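You operate a simulated robot arm through the tools that you are given. There is no shell and no other tool.

The job below is to be done with a simulated robot arm. You get a single attempt, and the scene is never put back.

## Task
Fit the mixer paddle in the chuck and mix the pot through at the card's speed.
Fine: shut the guard before you switch on; at the end turn the dial to 0, then switch off.

The check looks at the end state, three seconds after you hand in, the way a careful person would. Anything else that was tipped, shoved, dropped, spilled or broken makes it a failure.

## Robot
A 6-joint arm with a two-finger gripper on a trunk, on a base that moves. Base frame: it is fixed to the floor where the robot stands at the start and does not move with it; the origin is under the middle of the robot, x ahead of it, y to its left, z up. Lengths are in mm, angles in degrees, forces in N, time in s.
With the tool pointing down near the work surface it reaches from about 300 to 720 mm from the robot's upright axis, wherever it stands. Its first joint turns from -166.0 to 166.0 degrees. Places, roughly: bore of the chuck [900, 0, 1100]; mixer [900, 0, 1000]; mixer guard [900, 0, 1200]; mixer pot [900, 0, 1100]; mixer speed dial [800, 200, 1000]; mixer switch [800, 200, 900]; mixer tap [700, 0, 1100]; mixing card [800, -100, 1000]. Payload 1.57 kg.
The tool frame sits at the grasp point between the pads (the TCP): z along the fingers, y along the line on which they close. The tips reach 21 mm beyond it. The gripper opens to 70 mm; its body begins 50 mm behind the TCP.
Orientation is told as [roll, pitch, yaw] about the base's x, y, z axes, in that order, counted from this pose: with the fingers straight down and closing along the base's y, the tool's x points along the base's -x, its y along +y and its z along -z.

## Interface
- The arm moves only by the tool nudge_tool. Its argument "steps" is one flat list of numbers, 7 for each row, row after row: the shift along the base's x, y, z in cm, then the turn, a rotation vector about the base's x, y, z in degrees, then the finger opening in cm, from 0 to 7. In form: [dx, dy, dz, ax, ay, az, hand, dx, dy, dz, ax, ay, az, hand, ...]. A call has 1 to 20 rows; each row shifts and turns the commanded pose from where the row before left it. Rows are played at 5 a second. More than 50 mm and 8.6 degrees between two rows, or a gripper value outside its range, and nothing of the call is played. A pose out of reach is approached as far as the arm can. The call stops where the force on the tool passes 70 N (or 10 N more than at its start, if that is more) or the arm is blocked; 0.2 s more then pass. Each finger travels about 155.5 mm/s and halts on what it meets, pressing with about 26 N; the grip force reading is that of the motor and also rises with nothing between the fingers. The clock runs only during rows and for 0.2 s after the last one: add rows that do not move to give the fingers time. The reply holds the time, the measured pose of the TCP, the force on the tool along the base axes, the opening and the grip force, in the units named above and with some noise, with the torque about the TCP (base axes, N m) and any sound that the robot's microphone picked up.
- Cameras (640 x 400 px; columns grow to the right, rows downward): "scene" is now at [30.5, 130.1, 1520.6]; the picture's right is [-0.34, -0.94, 0.00], its down [-0.40, 0.14, -0.91] and it looks along [0.85, -0.31, -0.42] (base axes); focal length 272 px, centre (320, 200). "wrist" rides on the gripper at [79, 4, -81] in the tool frame; the picture's right is [-0.05, 1.00, 0.00], its down [-0.67, -0.04, -0.75] and it looks along [-0.74, -0.04, 0.67] (tool axes); focal length 256 px, centre (320, 200).
- snapshot(camera): a new picture of that camera. It takes no simulated time.
- steer(legs): drives the robot by 1 to 6 legs, each [ahead, left, turn to the left] in mm, mm and degrees, along the robot's own axes; the way and the turn of a leg run together, so that a leg with both is an arc; at most 1500 mm and 180 degrees a leg. The arm and the cameras ride along, it lands a little off, and it stops where it bumps. It gives what a move gives.
- head_to(pan, tilt): turns the head with the scene camera to pan (to the left, within 155 degrees either way) and tilt (down, from -29 to 69), counted from straight ahead of the robot. It gives what a move gives.
- point_at(camera, pixels): for up to 12 pixels [column, row] of the newest picture of that camera ("zoom" is the newest enlarged one), the place [x, y, z] in the base frame of the surface seen there, good to about 3 mm, but the place of the scene camera against the robot may be out by one fixed shift of up to 12 mm in any direction. It takes no simulated time.
- inspect(camera, box): a new picture of the part [left, top, right, bottom] of that camera's present view, enlarged. It takes no simulated time.
- sign_off(): hands the job in; it is judged then, once.

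Leave the gripper open and the arm clear of the work at the hand-in unless told otherwise.

The tools are called after "Request:" as name(argument=value, ...) on one line, values as JSON. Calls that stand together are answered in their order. nudge_tool: Moves the arm, as the interface text tells. Its arguments: {"type":"object","properties":{"steps":{"type":"array","items":{"type":"number"}}},"required":["steps"]} The other tools are called the same way: steer (legs) drives the base; head_to (pan, tilt) turns the head that bears the scene camera; snapshot (camera) takes a picture; point_at (camera, pixels) gives the place of the surface under pixels of a picture; inspect (camera, box) takes an enlarged picture of a part of a camera's view; sign_off () hands the job in.

At the start:

```text
time_s: 0.0
tool_pos: [383.2, -124.1, 1150.0]
orientation: [0.0, 0.0, 0.0]
ft_force: [-0.1, -0.1, -0.9]
ft_torque: [-0.01, -0.02, 0.01]
opening: 70.0
grip_force: 0.0
robot x, y, heading: [0.8, -0.2, -0.2]
head pan, tilt (commanded): [-20.1, 24.9]
```

scene: 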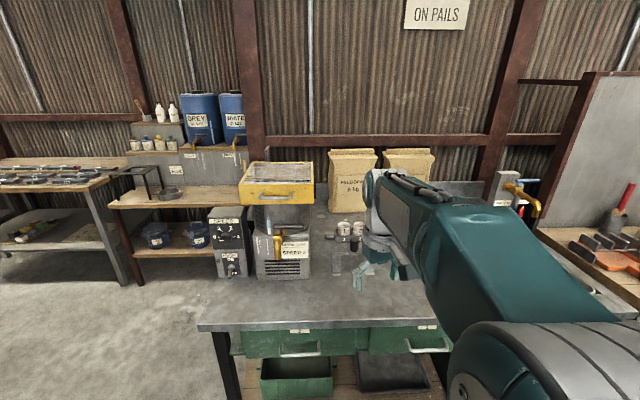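
wrist: 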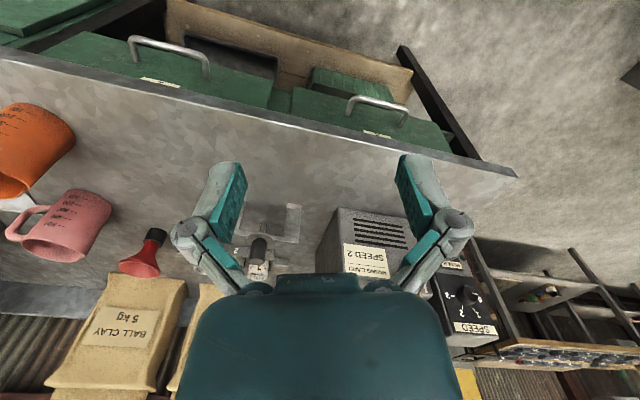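

I see the mixer with a yellow guard around pixel (280,185), a control box with a dial and switch at (230,240), and a card reading "SPEED 2" at (292,250). I'll enlarge these parts before moving.

Request:
inspect(camera="scene", box=[200, 150, 400, 290])

Request:
inspect(camera="wrist", box=[180, 180, 520, 380])

```text
2.86 times, centred on (300, 220) of scene
```

zoom: 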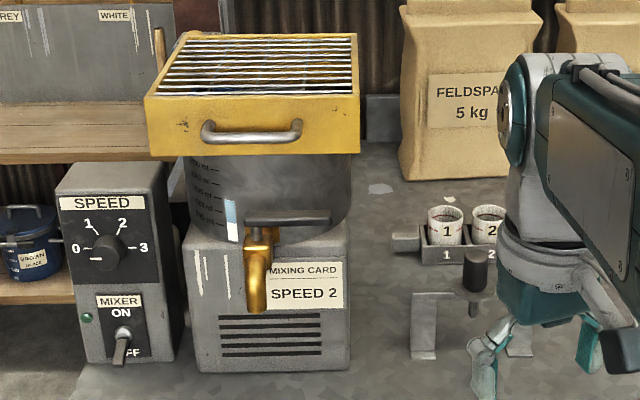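

```text
1.88 times, centred on (350, 280) of wrist
```

zoom: 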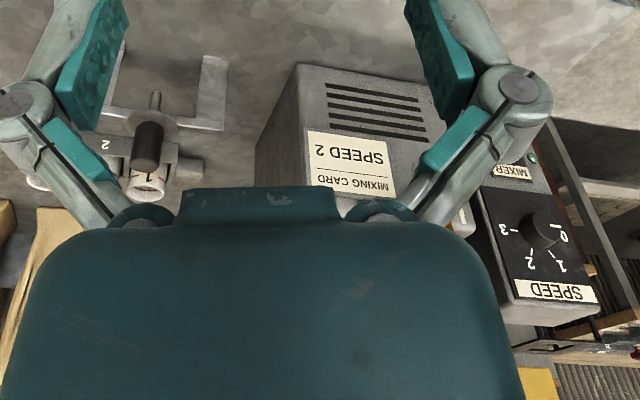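

The card says "SPEED 2". The paddle seems to sit in a small stand near zoom (475,280). I'll zoom in closer on the stand, the control box, and the pot.

Request:
inspect(camera="scene", box=[320, 210, 400, 280])

Request:
inspect(camera="scene", box=[205, 200, 255, 285])

Request:
inspect(camera="scene", box=[235, 155, 325, 215])

Request:
inspect(camera="scene", box=[250, 200, 330, 260])

```text
5.71 times, centred on (360, 245) of scene
```

zoom: 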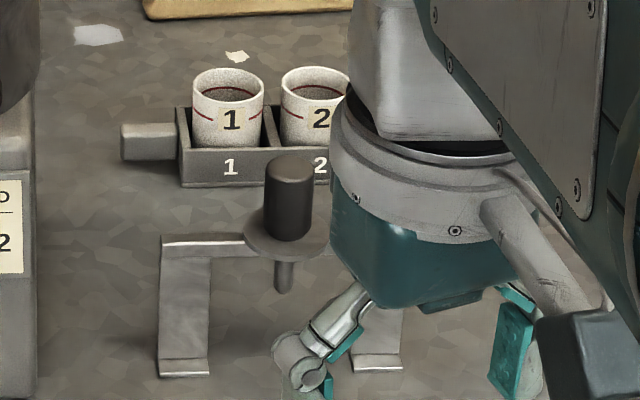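

```text
4.71 times, centred on (230, 242) of scene
```

zoom: 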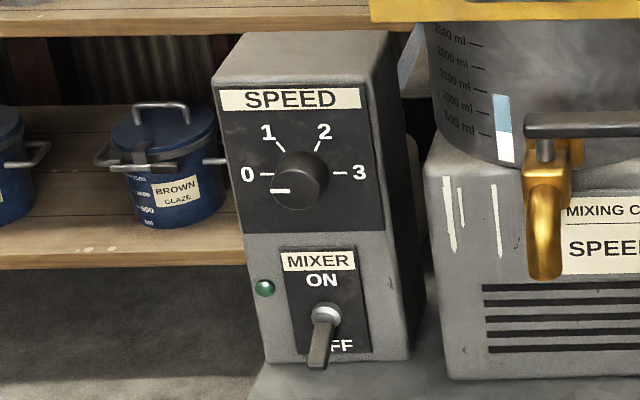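

```text
6.67 times, centred on (280, 185) of scene
```

zoom: 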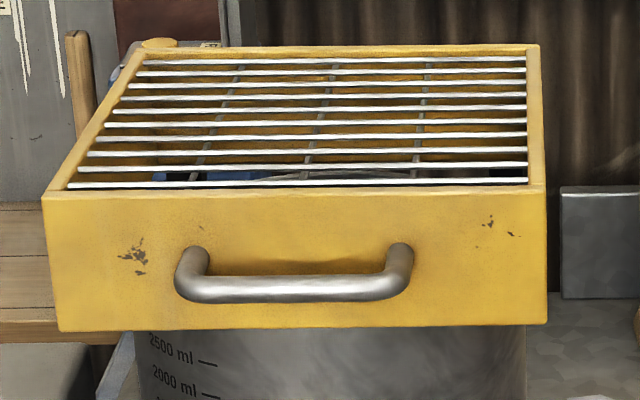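

```text
6.67 times, centred on (290, 230) of scene
```

zoom: 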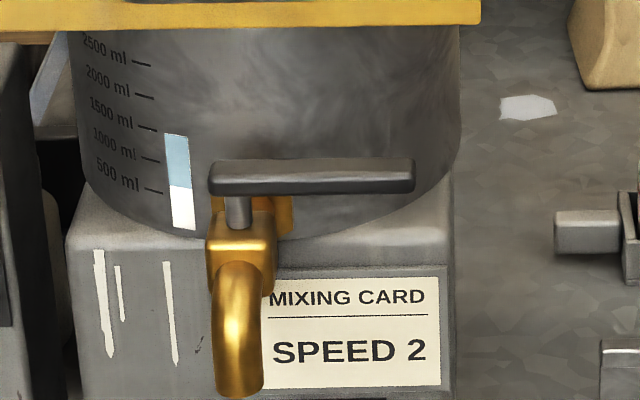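

The guard is a yellow grille box on top of the pot. The dial marker points a little below 0, and the switch is down (OFF). I'll get places for these from the scene picture.

Request:
point_at(camera="scene", pixels=[[241, 202], [313, 201], [275, 199], [312, 163], [263, 164], [226, 238], [230, 276], [288, 225], [354, 239], [354, 252], [336, 274], [292, 250]])

Request:
inspect(camera="scene", box=[205, 200, 255, 285])

```text
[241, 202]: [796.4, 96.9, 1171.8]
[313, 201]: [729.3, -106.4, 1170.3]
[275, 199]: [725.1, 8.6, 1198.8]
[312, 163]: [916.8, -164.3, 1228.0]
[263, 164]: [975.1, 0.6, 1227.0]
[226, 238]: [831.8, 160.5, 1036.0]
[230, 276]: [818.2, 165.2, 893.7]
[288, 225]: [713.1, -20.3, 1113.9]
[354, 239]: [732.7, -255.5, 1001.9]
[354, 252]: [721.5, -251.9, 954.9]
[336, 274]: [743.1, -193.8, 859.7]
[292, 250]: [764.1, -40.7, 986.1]
```

```text
4.71 times, centred on (230, 242) of scene
```

zoom: 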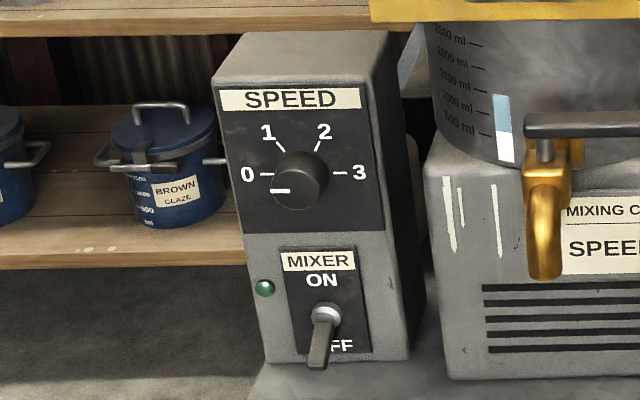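

The paddle is partly hidden by the hand. I'll raise the arm and swing it to the right, away from the bench, for a clear view of the stand.

Request:
nudge_tool(steps=[0, 0, 3, 0, 0, 0, 7, 0, -4, 3, 0, 0, 0, 7, 0, -4, 2, 0, 0, 0, 7, 0, -4, 0, 0, 0, 0, 7, 0, -4, 0, 0, 0, 0, 7, 0, -4, 0, 0, 0, 0, 7, 0, -4, 0, 0, 0, 0, 7])

Request:
head_to(pan=-20, tilt=30)

Request:
snapshot(camera="scene")

Request:
snapshot(camera="wrist")

```text
time_s: 1.6
tool_pos: [382.4, -366.5, 1229.0]
orientation: [0.1, 0.0, 0.0]
ft_force: [-0.5, -0.3, -0.4]
ft_torque: [0.0, 0.0, 0.04]
opening: 70.0
grip_force: 0.1
robot x, y, heading: [0.8, -1.6, 0.0]
head pan, tilt (commanded): [-20.1, 24.9]
```

```text
time_s: 2.3
tool_pos: [382.5, -365.5, 1229.1]
orientation: [0.0, -0.2, 0.0]
ft_force: [-0.1, 0.2, 0.1]
ft_torque: [-0.02, 0.0, 0.02]
opening: 69.9
grip_force: 0.1
robot x, y, heading: [0.3, 2.3, -0.1]
head pan, tilt (commanded): [-20.0, 30.0]
```

```text
taken
```

scene: 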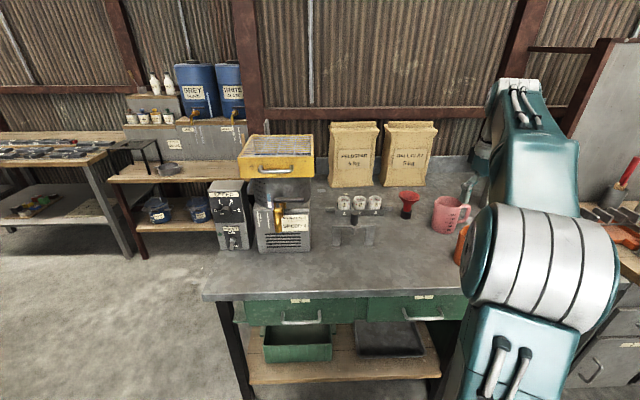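

```text
taken
```

wrist: 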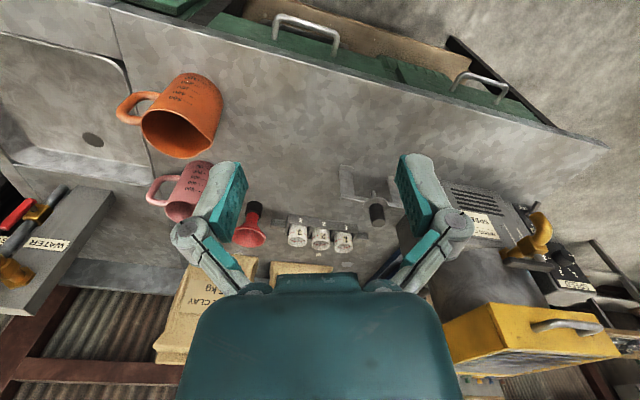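

The view is clear now. The stand with the paddle is at scene (353,228) and wrist (375,200). I'll enlarge both, and the pot and guard.

Request:
inspect(camera="scene", box=[320, 185, 400, 255])

Request:
point_at(camera="scene", pixels=[[353, 212], [353, 226], [337, 247], [368, 246], [345, 203], [330, 205], [220, 295], [460, 292], [408, 203]])

Request:
inspect(camera="wrist", box=[330, 150, 430, 250])

Request:
inspect(camera="wrist", box=[420, 190, 620, 390])

```text
5.71 times, centred on (360, 220) of scene
```

zoom: 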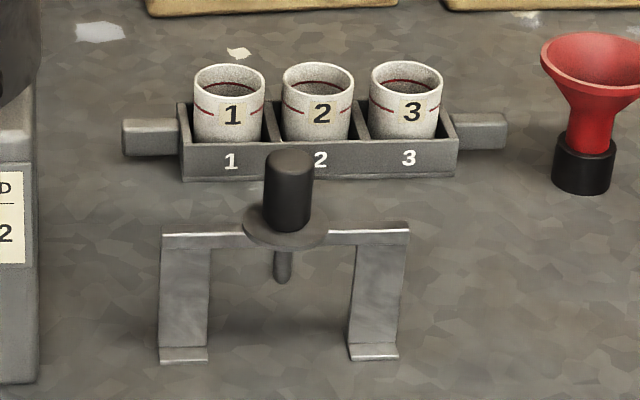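

```text
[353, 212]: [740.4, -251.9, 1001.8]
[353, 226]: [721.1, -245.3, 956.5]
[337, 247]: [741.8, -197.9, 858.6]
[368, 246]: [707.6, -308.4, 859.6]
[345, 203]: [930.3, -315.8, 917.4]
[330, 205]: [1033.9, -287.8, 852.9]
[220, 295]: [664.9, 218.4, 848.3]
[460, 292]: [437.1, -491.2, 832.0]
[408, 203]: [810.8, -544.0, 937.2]
```

```text
4.00 times, centred on (380, 200) of wrist
```

zoom: 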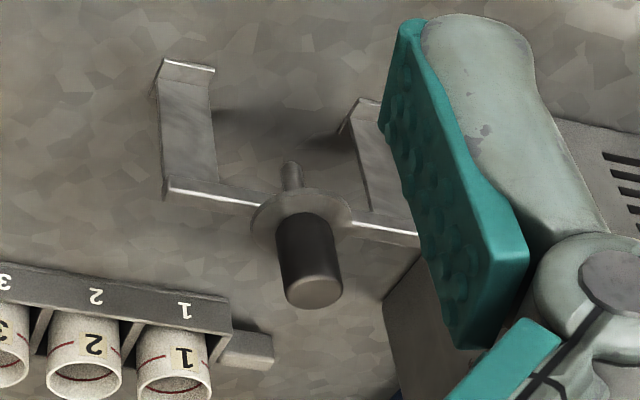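

```text
2.00 times, centred on (520, 290) of wrist
```

zoom: 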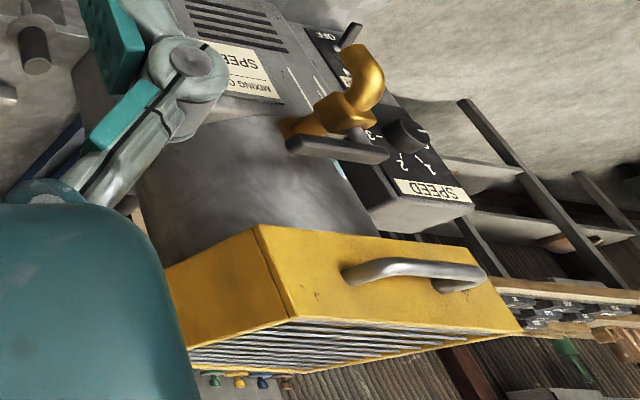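

The paddle has a dark grip, a disc, and a stub shaft hanging through a bridge stand. The bench front edge runs from (665,218) to (437,-491), so the bench is turned about -18° to me. I'll turn to face it square and move in front of the mixer, staying clear of the edge.

Request:
steer(legs=[[0, 0, -17.8], [0, 200, 0], [130, 0, 0]])

Request:
head_to(pan=0, tilt=30)

Request:
snapshot(camera="scene")

Request:
snapshot(camera="wrist")

```text
time_s: 5.7
tool_pos: [432.8, -317.2, 1229.0]
orientation: [0.0, 0.0, -18.0]
ft_force: [-0.3, -0.1, 0.0]
ft_torque: [0.02, 0.01, -0.02]
opening: 69.8
grip_force: 0.0
robot x, y, heading: [182.6, 148.7, -18.0]
head pan, tilt (commanded): [-20.0, 30.0]
```

```text
time_s: 6.6
tool_pos: [434.0, -316.9, 1230.3]
orientation: [0.0, -0.1, -18.0]
ft_force: [-0.5, 0.5, -0.1]
ft_torque: [0.0, 0.01, -0.01]
opening: 69.8
grip_force: 0.0
robot x, y, heading: [184.3, 150.3, -18.1]
head pan, tilt (commanded): [0.0, 30.0]
```

```text
taken
```

scene: 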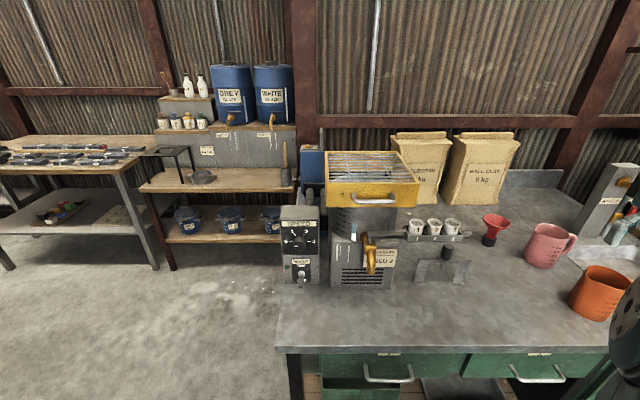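

```text
taken
```

wrist: 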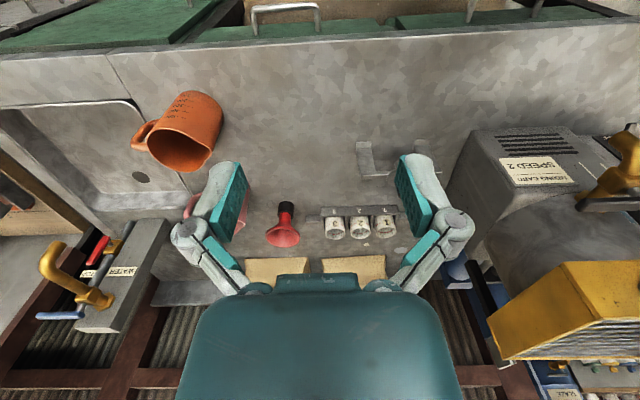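

The bench edge is now nearly level in the picture, so I'm about square to it. I'll enlarge the mixer and look down through the grille.

Request:
inspect(camera="scene", box=[310, 135, 440, 220])

Request:
point_at(camera="zoom", pixels=[[120, 245], [520, 248], [320, 240], [90, 80], [480, 80], [130, 340], [520, 340], [310, 310], [220, 300], [400, 300], [300, 230], [310, 340]])

Request:
inspect(camera="scene", box=[270, 195, 410, 300])

```text
4.71 times, centred on (375, 178) of scene
```

zoom: 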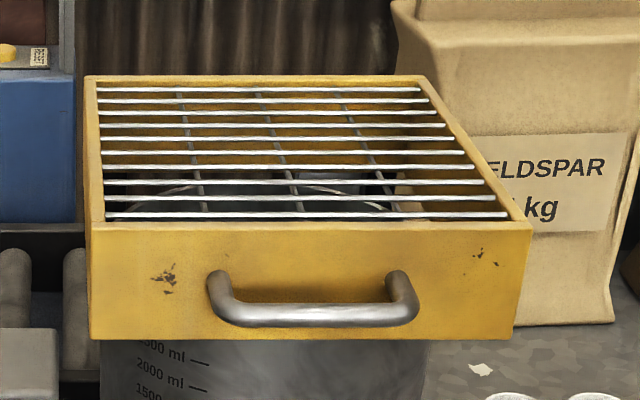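

```text
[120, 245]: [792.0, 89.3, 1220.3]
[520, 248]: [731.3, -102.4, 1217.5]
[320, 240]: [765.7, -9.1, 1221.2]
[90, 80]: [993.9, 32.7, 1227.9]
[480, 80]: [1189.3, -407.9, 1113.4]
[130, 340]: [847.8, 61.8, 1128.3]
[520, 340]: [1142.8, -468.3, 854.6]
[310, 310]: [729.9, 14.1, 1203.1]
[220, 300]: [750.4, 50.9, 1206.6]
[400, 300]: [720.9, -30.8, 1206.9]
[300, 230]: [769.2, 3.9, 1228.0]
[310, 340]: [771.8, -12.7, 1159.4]
```

```text
3.81 times, centred on (340, 248) of scene
```

zoom: 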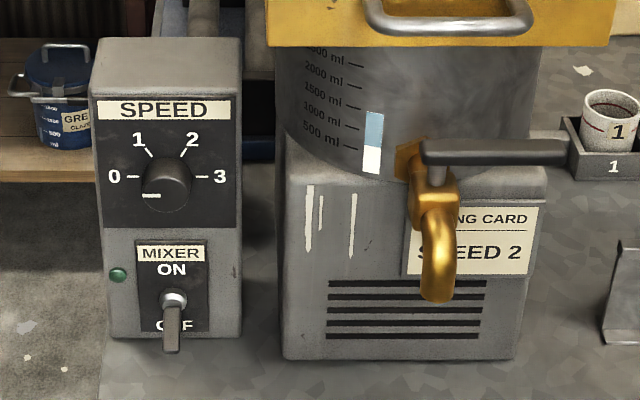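

The guard is about 214 mm square, z 1165–1228, with the handle bar at about (730,10,1204) protruding toward me. I don't know yet where it hinges. I'll swing the wrist camera around to look at the guard from the right side.

Request:
nudge_tool(steps=[1.2, 0.7, 1, 0, 0, 7.5, 7, 1.2, 0.7, 1, 0, 0, 7.5, 7, 1.2, 0.7, 1, 0, 0, 7.5, 7, 1.2, 0.7, 1, 0, 0, 7.5, 7, 1.2, 0.7, 1, 0, 0, 7.5, 7, 1.2, 0.7, 1, 0, 0, 7.5, 7, 1.2, 0.7, 1, 0, 0, 7.5, 7, 1.2, 0.7, 1, 0, 0, 7.5, 7, 1.2, 0.7, 1, 0, 0, 7.5, 7, 1.2, 0.4, 1, 0, 0, 7.5, 7])

Request:
snapshot(camera="wrist")

Request:
snapshot(camera="scene")

```text
time_s: 8.8
tool_pos: [544.8, -237.4, 1308.8]
orientation: [-0.2, 0.0, 57.1]
ft_force: [0.5, -0.4, -0.4]
ft_torque: [0.03, -0.04, 0.04]
opening: 69.8
grip_force: 0.0
out of reach, approached as far as the arm can: row 8, 9, 10
robot x, y, heading: [186.8, 145.2, -17.9]
head pan, tilt (commanded): [0.0, 30.0]
```

```text
taken
```

wrist: 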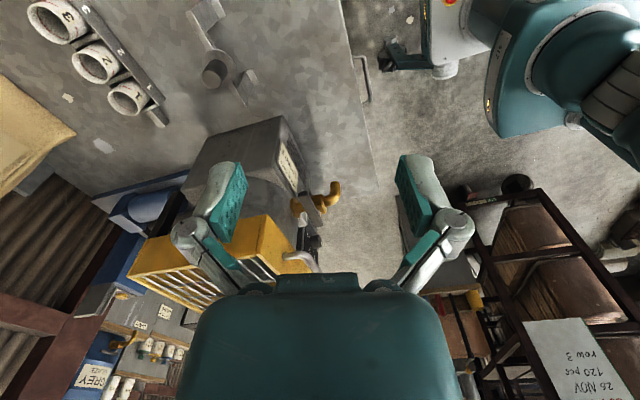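

```text
taken
```

scene: 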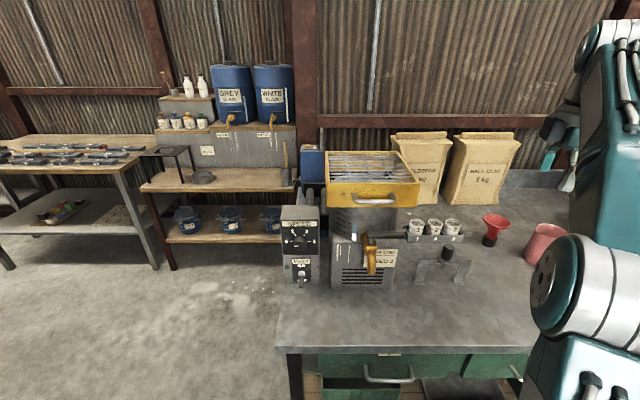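

The arm stopped at z≈1309, its reach limit there. I'll enlarge the side view of the guard at wrist (210,260).

Request:
inspect(camera="wrist", box=[80, 110, 340, 330])

Request:
point_at(camera="wrist", pixels=[[150, 195], [130, 240], [185, 180], [140, 262], [262, 218], [265, 280], [215, 75], [230, 90], [330, 195], [300, 258], [150, 240], [200, 175]])

```text
1.82 times, centred on (210, 220) of wrist
```

zoom: 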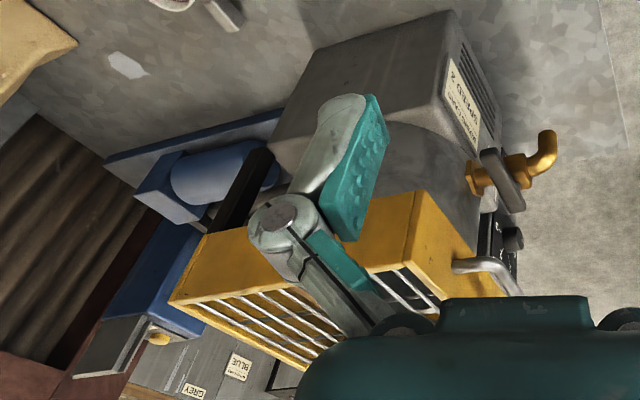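

```text
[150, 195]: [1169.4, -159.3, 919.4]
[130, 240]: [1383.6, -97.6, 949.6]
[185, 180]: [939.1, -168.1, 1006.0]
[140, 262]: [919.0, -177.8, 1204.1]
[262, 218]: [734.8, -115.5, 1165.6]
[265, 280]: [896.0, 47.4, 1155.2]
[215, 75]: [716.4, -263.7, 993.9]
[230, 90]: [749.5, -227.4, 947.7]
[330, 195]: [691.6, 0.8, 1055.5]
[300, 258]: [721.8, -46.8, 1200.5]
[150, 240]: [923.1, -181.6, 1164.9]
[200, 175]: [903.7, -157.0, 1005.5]
```

A post behind the pot carries the guard's rear edge, so the guard should hinge at the back and lift by the front handle. I need to know how close I can drive to the bench. The robot's own base shows at wrist (450,40), so I'll inspect it.

Request:
inspect(camera="wrist", box=[330, 0, 640, 190])

Request:
point_at(camera="wrist", pixels=[[395, 45], [430, 20], [420, 75], [445, 70], [480, 20], [500, 130], [365, 80], [390, 150], [352, 40]])

Request:
head_to(pan=0, tilt=69)

Request:
snapshot(camera="scene")

```text
2.06 times, centred on (485, 95) of wrist
```

zoom: 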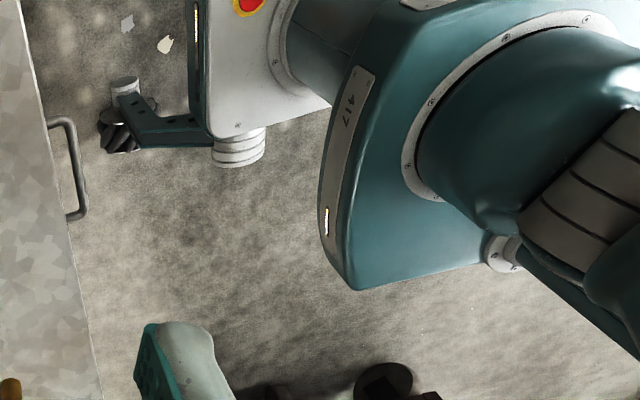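

```text
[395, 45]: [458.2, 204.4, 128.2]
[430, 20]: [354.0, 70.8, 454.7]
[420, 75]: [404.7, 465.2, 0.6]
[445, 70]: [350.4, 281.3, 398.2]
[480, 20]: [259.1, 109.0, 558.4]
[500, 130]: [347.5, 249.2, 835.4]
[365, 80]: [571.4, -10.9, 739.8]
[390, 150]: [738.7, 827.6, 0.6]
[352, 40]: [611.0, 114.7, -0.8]
```

```text
time_s: 9.8
tool_pos: [545.5, -238.5, 1307.0]
orientation: [-0.1, 0.0, 56.9]
ft_force: [0.4, 1.0, -0.1]
ft_torque: [-0.02, 0.0, -0.01]
opening: 69.8
grip_force: 0.1
robot x, y, heading: [182.0, 144.8, -18.3]
head pan, tilt (commanded): [0.0, 68.8]
```

```text
taken
```

scene: 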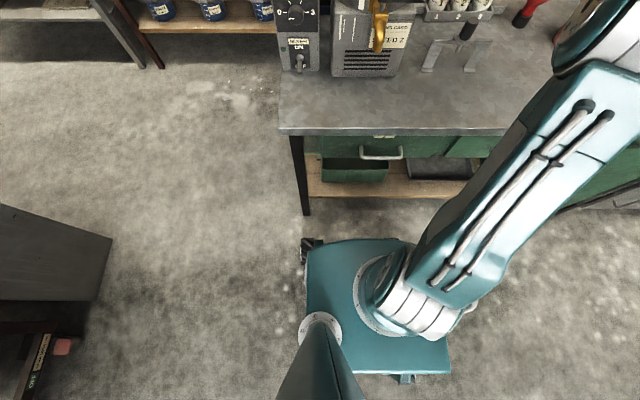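

Looking down, I see my base with a wheel leg at (312,245) and the bench leg at (305,180), and a lower shelf. I'll measure how much room is left.

Request:
point_at(camera="scene", pixels=[[305, 212], [312, 243], [400, 240], [330, 190], [345, 178], [380, 157], [285, 133], [400, 133], [440, 195], [330, 320], [360, 242], [375, 153]])

Request:
inspect(camera="scene", box=[270, 110, 510, 270])

```text
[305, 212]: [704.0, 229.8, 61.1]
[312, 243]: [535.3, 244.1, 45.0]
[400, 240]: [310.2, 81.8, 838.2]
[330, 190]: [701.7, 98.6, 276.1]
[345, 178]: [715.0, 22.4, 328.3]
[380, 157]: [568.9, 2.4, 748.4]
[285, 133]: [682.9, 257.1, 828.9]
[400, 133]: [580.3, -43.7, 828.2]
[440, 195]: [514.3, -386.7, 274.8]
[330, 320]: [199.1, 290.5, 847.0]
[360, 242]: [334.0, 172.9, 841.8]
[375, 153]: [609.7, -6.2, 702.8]
```

```text
2.50 times, centred on (390, 190) of scene
```

zoom: 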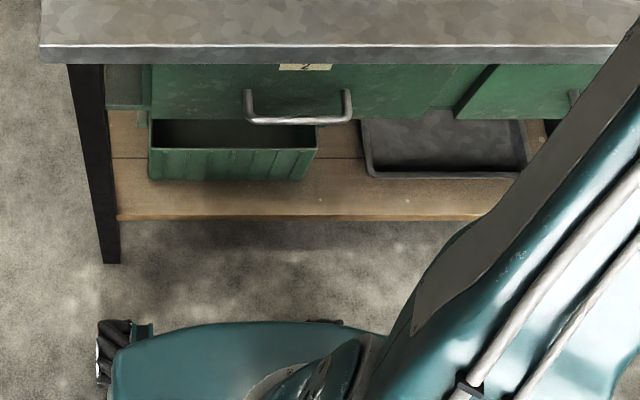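

Measured along my facing direction: the bench top edge is about 430 mm from my axis, the drawer handle about 408, and the wheel legs reach about 300 ahead, level with but beside the bench leg. I can move about 160 mm closer, shifted slightly right so the wheel clears the bench leg. First I'll bring the arm back to its earlier pose.

Request:
nudge_tool(steps=[-1.2, -0.7, -0.8, 0, 0, -7.5, 7, -1.2, -0.7, -0.8, 0, 0, -7.5, 7, -1.2, -0.7, -0.8, 0, 0, -7.5, 7, -1.2, -0.7, -0.8, 0, 0, -7.5, 7, -1.2, -0.7, -0.8, 0, 0, -7.5, 7, -1.2, -0.7, -0.8, 0, 0, -7.5, 7, -1.2, -0.7, -0.8, 0, 0, -7.5, 7, -1.2, -0.7, -0.8, 0, 0, -7.5, 7, -1.2, -0.7, -0.8, 0, 0, -7.5, 7, -1.2, -0.4, -0.8, 0, 0, -7.5, 7])

Request:
steer(legs=[[0, -26, 0], [120, 0, 0]])

Request:
snapshot(camera="scene")

```text
time_s: 12.0
tool_pos: [424.6, -304.6, 1227.1]
orientation: [0.0, 0.0, -18.1]
ft_force: [-0.1, 1.1, -0.1]
ft_torque: [0.0, 0.0, 0.0]
opening: 70.0
grip_force: 0.0
robot x, y, heading: [182.2, 147.6, -18.0]
head pan, tilt (commanded): [0.0, 68.8]
```

```text
time_s: 13.7
tool_pos: [534.6, -355.4, 1229.2]
orientation: [-0.3, -0.1, -18.0]
ft_force: [0.5, 0.0, 0.3]
ft_torque: [0.0, 0.03, 0.0]
opening: 70.0
grip_force: 0.0
robot x, y, heading: [288.8, 89.2, -18.0]
head pan, tilt (commanded): [0.0, 68.8]
```

```text
taken
```

scene: 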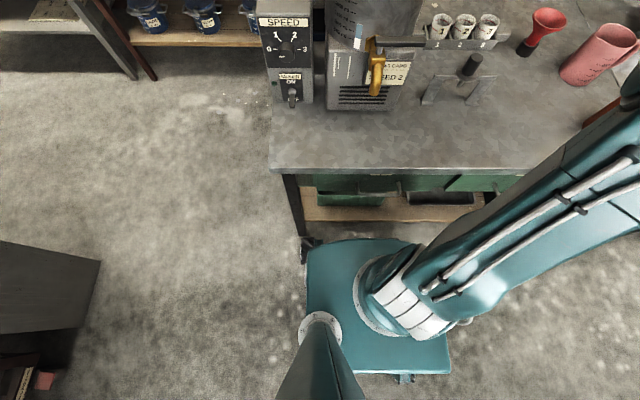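

I'm now about 320 mm from the bench edge. I'll check the gap between the wheel at (310,243) and the bench leg at (300,225).

Request:
inspect(camera="scene", box=[260, 160, 440, 270])

Request:
point_at(camera="zoom", pixels=[[145, 250], [150, 270], [165, 270], [185, 285], [170, 300], [400, 265], [330, 275], [450, 100], [490, 95], [130, 250]])

```text
3.56 times, centred on (350, 215) of scene
```

zoom: 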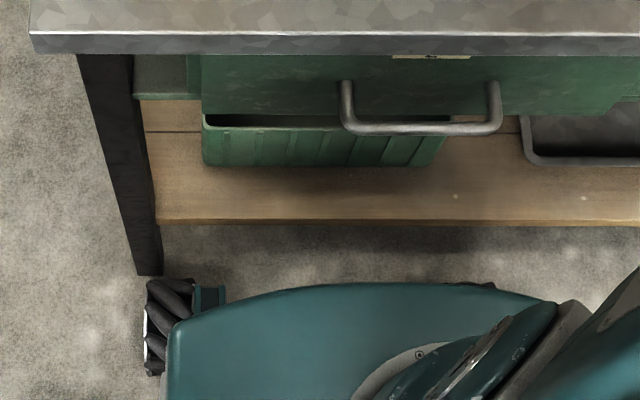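

```text
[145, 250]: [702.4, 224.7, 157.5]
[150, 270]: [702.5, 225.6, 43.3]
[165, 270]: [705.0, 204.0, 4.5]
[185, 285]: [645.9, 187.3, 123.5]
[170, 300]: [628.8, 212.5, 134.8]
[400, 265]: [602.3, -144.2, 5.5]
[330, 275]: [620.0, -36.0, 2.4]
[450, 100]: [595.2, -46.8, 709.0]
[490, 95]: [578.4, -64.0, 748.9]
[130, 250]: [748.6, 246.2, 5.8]
```

The wheel is still about 35 mm short of the bench leg. I'll shift right 42 mm for side clearance, then go 50 mm ahead.

Request:
steer(legs=[[0, -42, 0], [50, 0, 0]])

Request:
head_to(pan=10, tilt=36)

Request:
snapshot(camera="scene")

Request:
inspect(camera="scene", box=[200, 60, 440, 210])

```text
time_s: 15.1
tool_pos: [570.7, -411.6, 1230.3]
orientation: [-0.5, -0.1, -17.9]
ft_force: [1.5, 1.0, 0.5]
ft_torque: [-0.09, 0.06, -0.02]
opening: 70.0
grip_force: 0.0
robot x, y, heading: [324.3, 35.4, -17.7]
head pan, tilt (commanded): [0.0, 68.8]
```

```text
time_s: 16.1
tool_pos: [570.8, -411.8, 1230.5]
orientation: [-0.2, -0.1, -17.9]
ft_force: [0.4, 0.7, 0.2]
ft_torque: [0.02, 0.02, 0.02]
opening: 70.2
grip_force: 0.0
robot x, y, heading: [327.9, 39.4, -18.2]
head pan, tilt (commanded): [10.0, 36.0]
```

```text
taken
```

scene: 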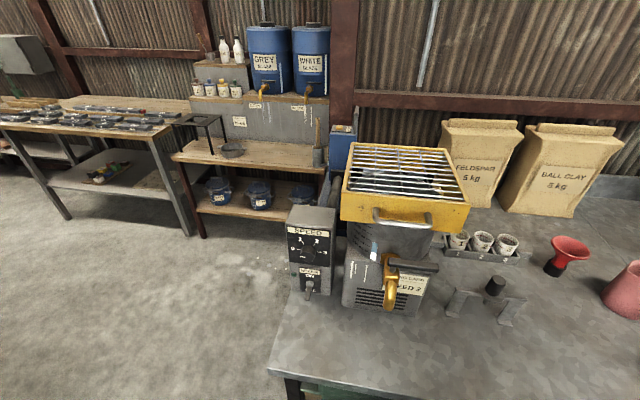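

```text
2.67 times, centred on (320, 135) of scene
```

zoom: 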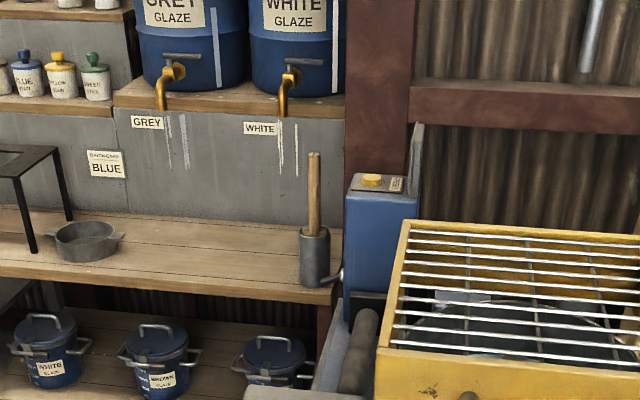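

Now at 300 mm along the bench normal. I'll look closely down into the grille and measure the guard, the handle, and the blue box behind.

Request:
inspect(camera="scene", box=[320, 120, 490, 240])

Request:
point_at(camera="scene", pixels=[[342, 190], [468, 205], [342, 217], [463, 231], [350, 145], [447, 151], [375, 215], [402, 220], [430, 222], [345, 150], [333, 150], [345, 128]])

```text
3.33 times, centred on (405, 180) of scene
```

zoom: 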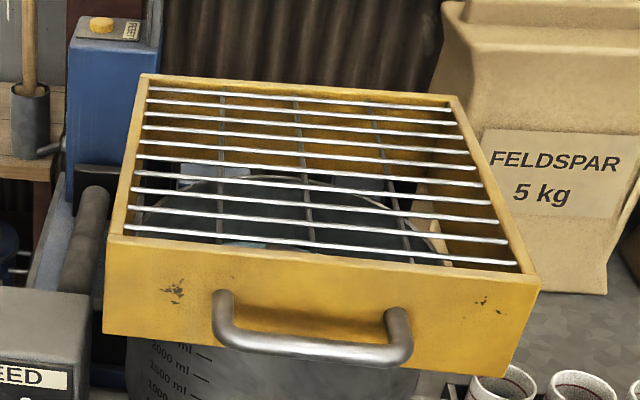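

```text
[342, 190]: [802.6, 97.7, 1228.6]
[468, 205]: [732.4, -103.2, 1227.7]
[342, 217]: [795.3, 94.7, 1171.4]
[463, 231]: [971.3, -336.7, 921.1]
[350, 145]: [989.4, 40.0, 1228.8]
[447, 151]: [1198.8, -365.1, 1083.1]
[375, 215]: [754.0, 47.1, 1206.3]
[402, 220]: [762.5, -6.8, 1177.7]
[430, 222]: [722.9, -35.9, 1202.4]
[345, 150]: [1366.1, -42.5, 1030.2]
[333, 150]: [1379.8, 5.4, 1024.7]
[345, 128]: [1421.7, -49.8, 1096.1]
```

The blue box sits well behind on another bench, over 400 mm beyond the guard's rear, so the guard has room to swing back. I'll measure the handle bar itself and the pot rim through the grille.

Request:
point_at(camera="zoom", pixels=[[320, 346], [240, 333], [385, 355], [222, 300], [398, 325], [320, 340], [170, 215], [440, 235], [300, 180], [330, 215], [250, 242], [200, 170]])

Request:
inspect(camera="scene", box=[365, 195, 445, 245])

Request:
inspect(camera="scene", box=[340, 135, 470, 210])

```text
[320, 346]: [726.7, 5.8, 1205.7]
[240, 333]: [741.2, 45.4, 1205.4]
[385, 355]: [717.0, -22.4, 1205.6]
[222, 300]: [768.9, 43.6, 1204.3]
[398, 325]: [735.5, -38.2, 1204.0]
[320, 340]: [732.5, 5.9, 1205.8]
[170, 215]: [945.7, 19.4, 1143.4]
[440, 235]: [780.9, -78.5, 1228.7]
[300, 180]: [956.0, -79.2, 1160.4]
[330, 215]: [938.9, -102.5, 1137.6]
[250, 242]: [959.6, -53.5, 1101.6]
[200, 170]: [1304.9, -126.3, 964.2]
```

```text
8.00 times, centred on (405, 220) of scene
```

zoom: 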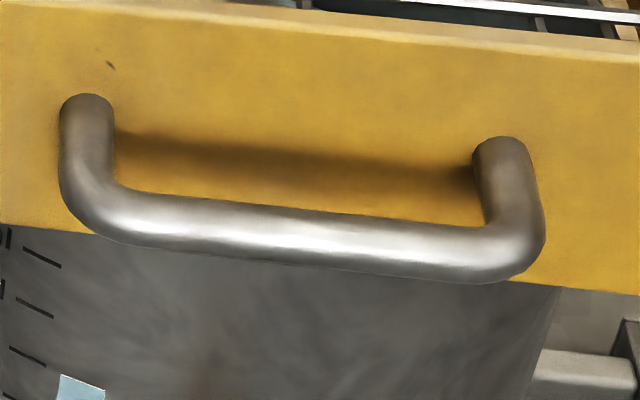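

```text
4.92 times, centred on (405, 172) of scene
```

zoom: 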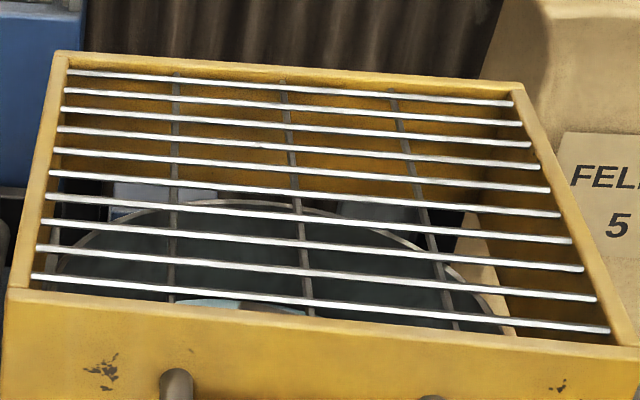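

The handle bar axis is about (n 693, u 230, z 1202) in bench axes, 11 mm thick, 38 mm clear of the guard's front. I'll grip the bar across with the hand tilted 45°. First I back the arm off, then swing left while yawing 90°, staying in front of and above the handle.

Request:
nudge_tool(steps=[-2, 0.7, 2, 0, 0, 0, 7, -2, 0.7, 2, 0, 0, 0, 7, -2, 0.7, 2, 0, 0, 0, 7, 1.1, 3.4, 0, 0, 0, 7.5, 7, 1.1, 3.4, 0, 0, 0, 7.5, 7, 1.1, 3.4, 0, 0, 0, 7.5, 7, 1.1, 3.4, 0, 0, 0, 7.5, 7, 1.1, 3.4, 0, 0, 0, 7.5, 7, 1.1, 3.4, 0, 0, 0, 7.5, 7])

Request:
snapshot(camera="scene")

```text
time_s: 18.1
tool_pos: [576.3, -185.3, 1290.3]
orientation: [-0.2, -0.1, 27.3]
ft_force: [1.2, 0.3, -0.3]
ft_torque: [-0.06, 0.01, -0.01]
opening: 69.8
grip_force: 0.2
robot x, y, heading: [331.0, 34.6, -18.2]
head pan, tilt (commanded): [10.0, 36.0]
```

```text
taken
```

scene: 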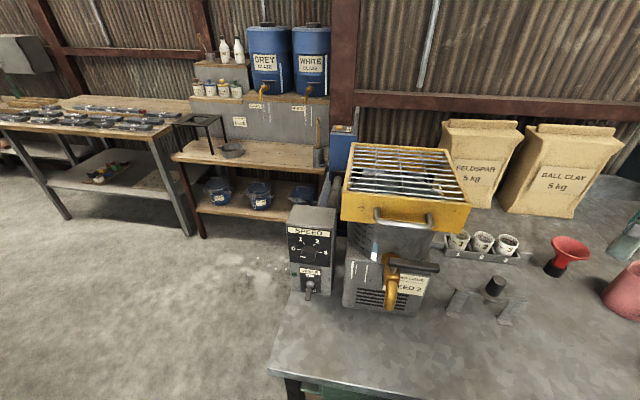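

The arm moved cleanly. I'll go on to the left with the rest of the yaw.

Request:
nudge_tool(steps=[1.1, 3.4, 0, 0, 0, 7.5, 7, 1.1, 3.4, 0, 0, 0, 7.5, 7, 1.1, 3.4, 0, 0, 0, 7.5, 7, 1.1, 3.4, 0, 0, 0, 7.5, 7, 1.1, 3.4, 0, 0, 0, 7.5, 7, 1.1, 3.4, 0, 0, 0, 7.5, 7])

Request:
snapshot(camera="scene")

Request:
snapshot(camera="wrist")

```text
time_s: 19.5
tool_pos: [642.3, 18.0, 1289.8]
orientation: [-0.3, -0.1, 72.2]
ft_force: [-0.3, -0.3, -0.2]
ft_torque: [0.02, 0.02, 0.02]
opening: 70.1
grip_force: 0.0
robot x, y, heading: [327.1, 35.5, -18.1]
head pan, tilt (commanded): [10.0, 36.0]
```

```text
taken
```

scene: 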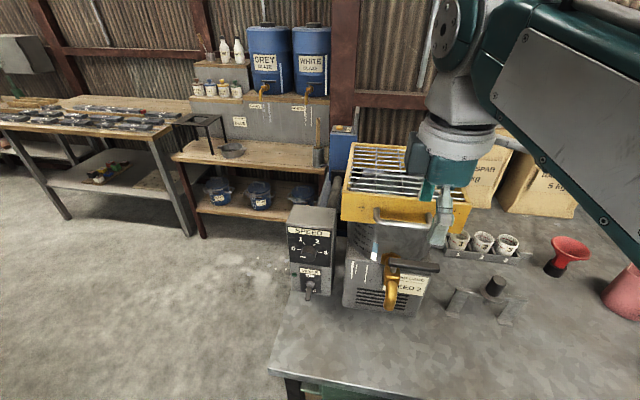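

```text
taken
```

wrist: 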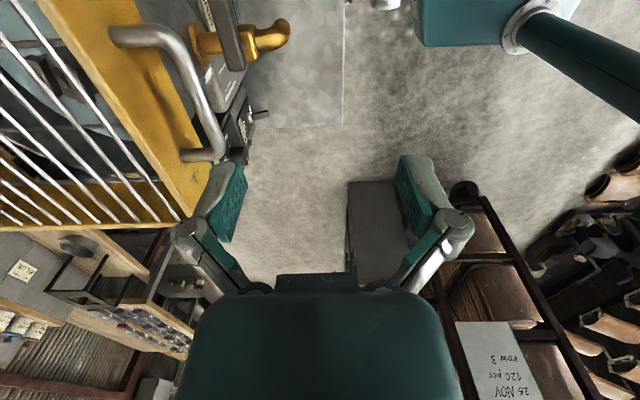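

The wrist camera sees the handle bar from (150,35) to (215,155). I'll measure it from the wrist camera, which has no camera shift, and compare with the scene camera reading.

Request:
point_at(camera="wrist", pixels=[[178, 50], [195, 80], [208, 112], [215, 140], [130, 35], [190, 155], [185, 205], [120, 100], [62, 5], [265, 45], [240, 30], [262, 115]])

Request:
inspect(camera="wrist", box=[60, 0, 300, 220])

Request:
point_at(camera="scene", pixels=[[405, 223], [390, 221], [420, 225], [441, 245], [445, 200]])

```text
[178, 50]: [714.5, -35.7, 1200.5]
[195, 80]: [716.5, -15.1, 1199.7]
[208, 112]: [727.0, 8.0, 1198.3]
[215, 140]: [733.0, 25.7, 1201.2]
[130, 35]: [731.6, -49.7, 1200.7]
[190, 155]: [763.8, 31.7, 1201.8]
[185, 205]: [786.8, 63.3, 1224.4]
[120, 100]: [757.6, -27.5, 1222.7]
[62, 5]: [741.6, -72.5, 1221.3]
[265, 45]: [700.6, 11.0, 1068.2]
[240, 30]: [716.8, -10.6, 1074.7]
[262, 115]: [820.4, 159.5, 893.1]
```

```text
1.82 times, centred on (180, 110) of wrist
```

zoom: 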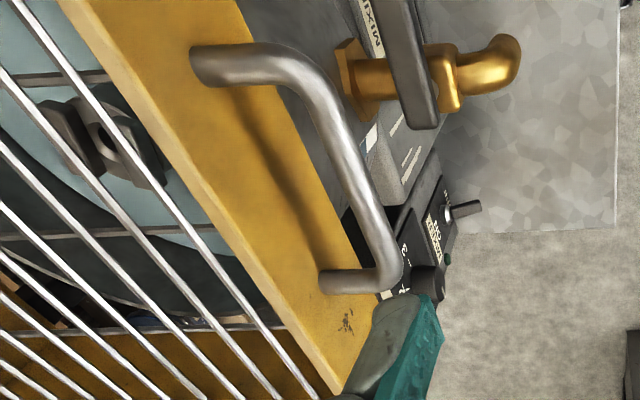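

```text
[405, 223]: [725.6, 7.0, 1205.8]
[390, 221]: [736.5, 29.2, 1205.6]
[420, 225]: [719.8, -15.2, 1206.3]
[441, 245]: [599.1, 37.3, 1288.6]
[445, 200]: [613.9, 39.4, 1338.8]
```

The wrist camera puts the guard top at z 1222 where the scene camera read 1228, so the scene camera reads about 6 mm high. Through the grille I can also see the chuck, a dark block with a round hole at zoom (95,130). I'll measure it.

Request:
inspect(camera="wrist", box=[0, 20, 130, 130])

Request:
point_at(camera="wrist", pixels=[[53, 71], [58, 77], [40, 62], [70, 92], [35, 80], [80, 60], [65, 62], [20, 95], [48, 80]])

```text
3.64 times, centred on (65, 75) of wrist
```

zoom: 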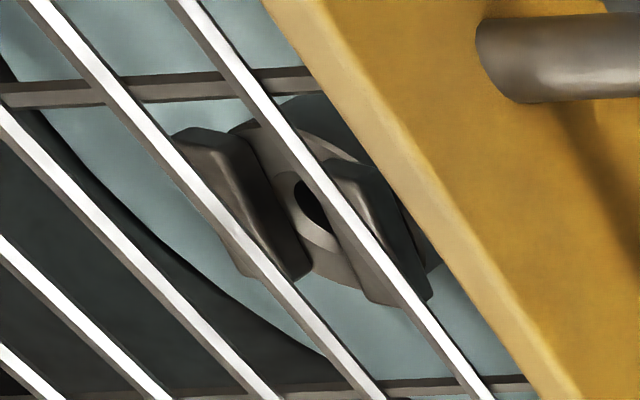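

```text
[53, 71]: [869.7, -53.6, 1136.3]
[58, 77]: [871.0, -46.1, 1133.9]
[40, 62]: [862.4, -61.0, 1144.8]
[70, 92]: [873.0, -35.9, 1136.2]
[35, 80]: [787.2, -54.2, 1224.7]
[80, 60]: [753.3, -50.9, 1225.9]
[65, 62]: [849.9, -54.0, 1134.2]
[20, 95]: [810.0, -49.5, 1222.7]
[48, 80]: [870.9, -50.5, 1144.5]
```

The chuck is two dark jaws with a bore at about (865,-48,1134), and it sits just above the liquid. Now for the guard handle. I'll tilt the hand 45° forward at a spot 90 mm short of the bar and set the fingers to 26 mm, because the finger nearest the guard only has a 38 mm gap.

Request:
nudge_tool(steps=[0.3, 0.03, -0.42, -2.32, -7.13, 0, 6, 0.3, 0.03, -0.42, -2.32, -7.13, 0, 5, 0.3, 0.03, -0.42, -2.32, -7.13, 0, 4, 0.3, 0.03, -0.42, -2.32, -7.13, 0, 3, 0.3, 0.03, -0.42, -2.32, -7.13, 0, 2.6, 0.3, 0.03, -0.42, -2.32, -7.13, 0, 2.6, 0, 0, 0, 0, 0, 0, 2.6])

Request:
snapshot(camera="scene")

Request:
snapshot(camera="wrist")

```text
time_s: 21.1
tool_pos: [660.8, 20.3, 1265.4]
orientation: [-45.4, 0.0, 72.0]
ft_force: [0.8, 0.0, 0.6]
ft_torque: [0.05, 0.01, -0.02]
opening: 26.0
grip_force: 0.0
robot x, y, heading: [322.3, 37.6, -18.0]
head pan, tilt (commanded): [10.0, 36.0]
```

```text
taken
```

scene: 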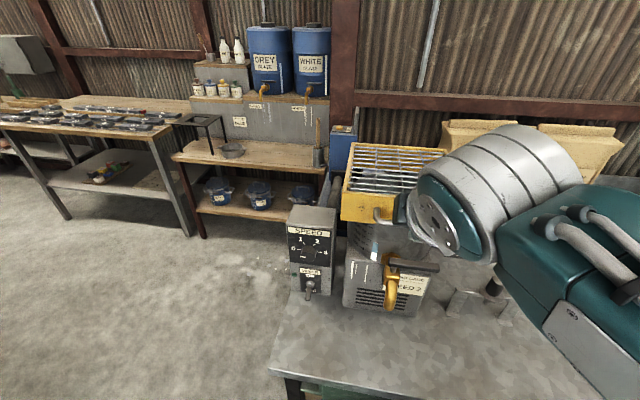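

```text
taken
```

wrist: 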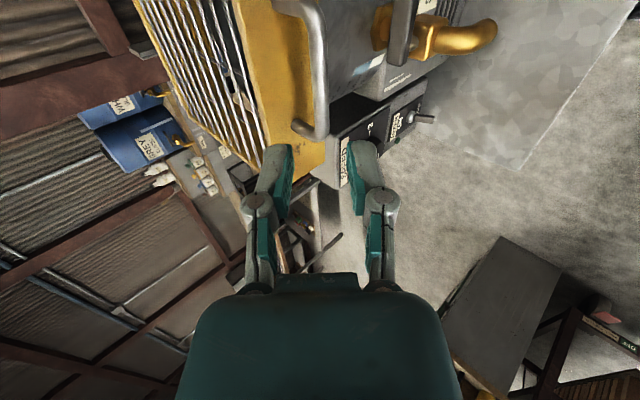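

Orientation is as planned. The bar appears at wrist column 318, rows 10–135, in line between the fingertips. I'll measure it again from here.

Request:
point_at(camera="wrist", pixels=[[319, 40], [320, 70], [321, 100], [312, 10], [300, 128], [280, 5], [318, 55], [262, 130], [250, 60], [270, 90]])

Request:
inspect(camera="wrist", box=[200, 0, 440, 220])

```text
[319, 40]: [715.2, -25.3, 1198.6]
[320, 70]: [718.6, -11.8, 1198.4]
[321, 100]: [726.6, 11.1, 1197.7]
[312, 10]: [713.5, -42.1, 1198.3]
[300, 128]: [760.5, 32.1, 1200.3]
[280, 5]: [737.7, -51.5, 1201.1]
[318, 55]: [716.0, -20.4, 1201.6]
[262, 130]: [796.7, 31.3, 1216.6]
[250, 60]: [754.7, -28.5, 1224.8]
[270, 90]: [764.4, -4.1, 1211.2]
```

```text
1.82 times, centred on (320, 110) of wrist
```

zoom: 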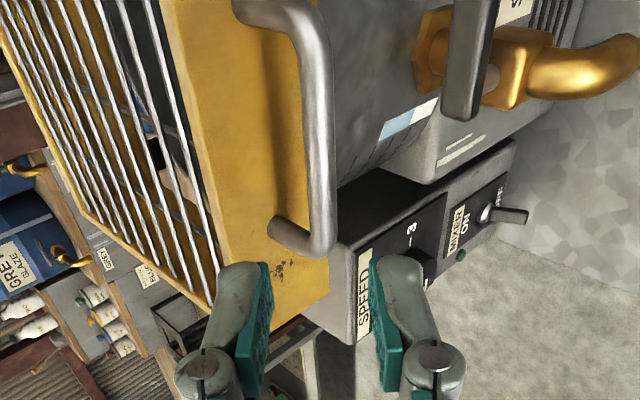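

The bar axis is now at n 691, z 1195, centred at u 223, which matches my plan. I'll advance along the finger direction so the bar sits between the pads, about 8 mm ahead of the TCP.

Request:
nudge_tool(steps=[1.21, -0.39, -1.3, 0, 0, 0, 2.6, 1.21, -0.39, -1.3, 0, 0, 0, 2.6, 1.21, -0.39, -1.3, 0, 0, 0, 2.6, 1.21, -0.39, -1.3, 0, 0, 0, 2.6, 1.2, -0.39, -1.3, 0, 0, 0, 2.6])

Request:
snapshot(camera="wrist")

Request:
inspect(camera="wrist", box=[230, 90, 410, 260])

```text
time_s: 22.3
tool_pos: [720.5, 1.0, 1201.0]
orientation: [-45.3, 0.0, 72.1]
ft_force: [0.0, 0.2, 0.0]
ft_torque: [0.0, 0.02, -0.01]
opening: 25.9
grip_force: 0.1
robot x, y, heading: [328.6, 35.6, -17.7]
head pan, tilt (commanded): [10.0, 36.0]
```

```text
taken
```

wrist: 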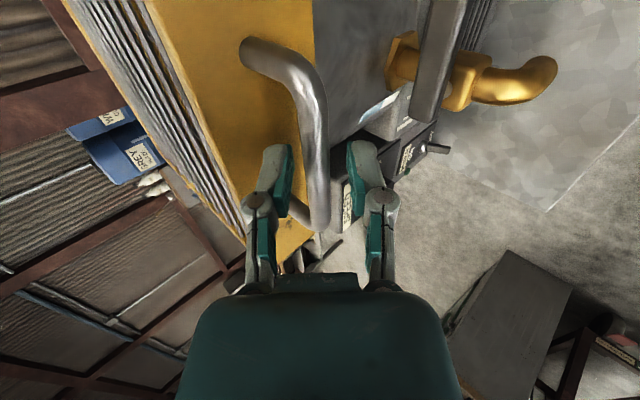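

```text
2.35 times, centred on (320, 175) of wrist
```

zoom: 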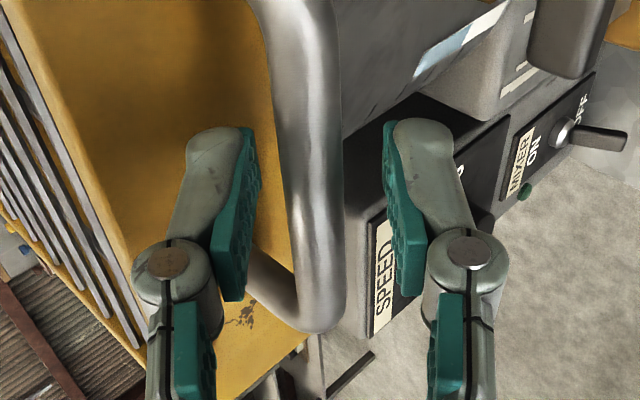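

The bar is centred between the pads and there's no contact force. I'll close the fingers onto it.

Request:
nudge_tool(steps=[0, 0, 0, 0, 0, 0, 1.8, 0, 0, 0, 0, 0, 0, 1.2, 0, 0, 0, 0, 0, 0, 0.6, 0, 0, 0, 0, 0, 0, 0.6])

Request:
inspect(camera="wrist", box=[230, 90, 410, 260])

```text
time_s: 23.3
tool_pos: [721.3, 1.0, 1201.9]
orientation: [-45.4, 0.1, 72.2]
ft_force: [9.0, 0.3, 6.7]
ft_torque: [0.12, -0.12, 0.07]
opening: 13.0
grip_force: 5.2
robot x, y, heading: [328.3, 36.9, -17.8]
head pan, tilt (commanded): [10.0, 36.0]
```

```text
2.35 times, centred on (320, 175) of wrist
```

zoom: 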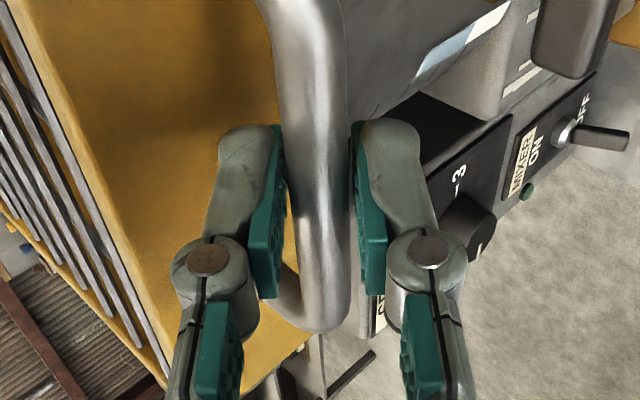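

Opening has halted at 13 mm with light grip. I'll command the fingers fully closed to get a firm hold before lifting.

Request:
nudge_tool(steps=[0, 0, 0, 0, 0, 0, 0, 0, 0, 0, 0, 0, 0, 0, 0, 0, 0, 0, 0, 0, 0])

Request:
inspect(camera="wrist", box=[230, 90, 410, 260])

```text
time_s: 24.1
tool_pos: [723.0, 0.5, 1202.3]
orientation: [-45.4, -0.1, 72.2]
ft_force: [19.5, -2.6, 16.2]
ft_torque: [0.22, -0.35, -0.17]
opening: 11.4
grip_force: 31.8
robot x, y, heading: [328.6, 35.7, -18.2]
head pan, tilt (commanded): [10.0, 36.0]
```

```text
2.35 times, centred on (320, 175) of wrist
```

zoom: 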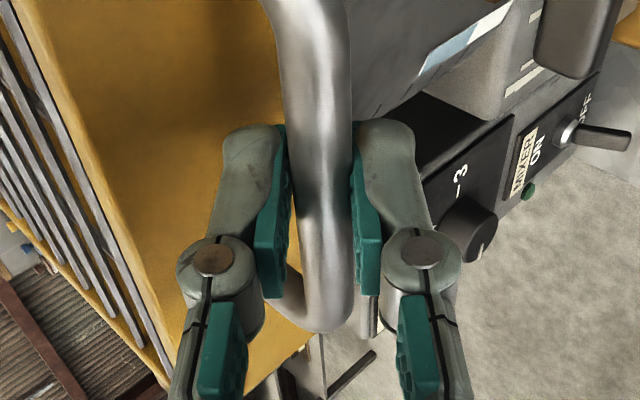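

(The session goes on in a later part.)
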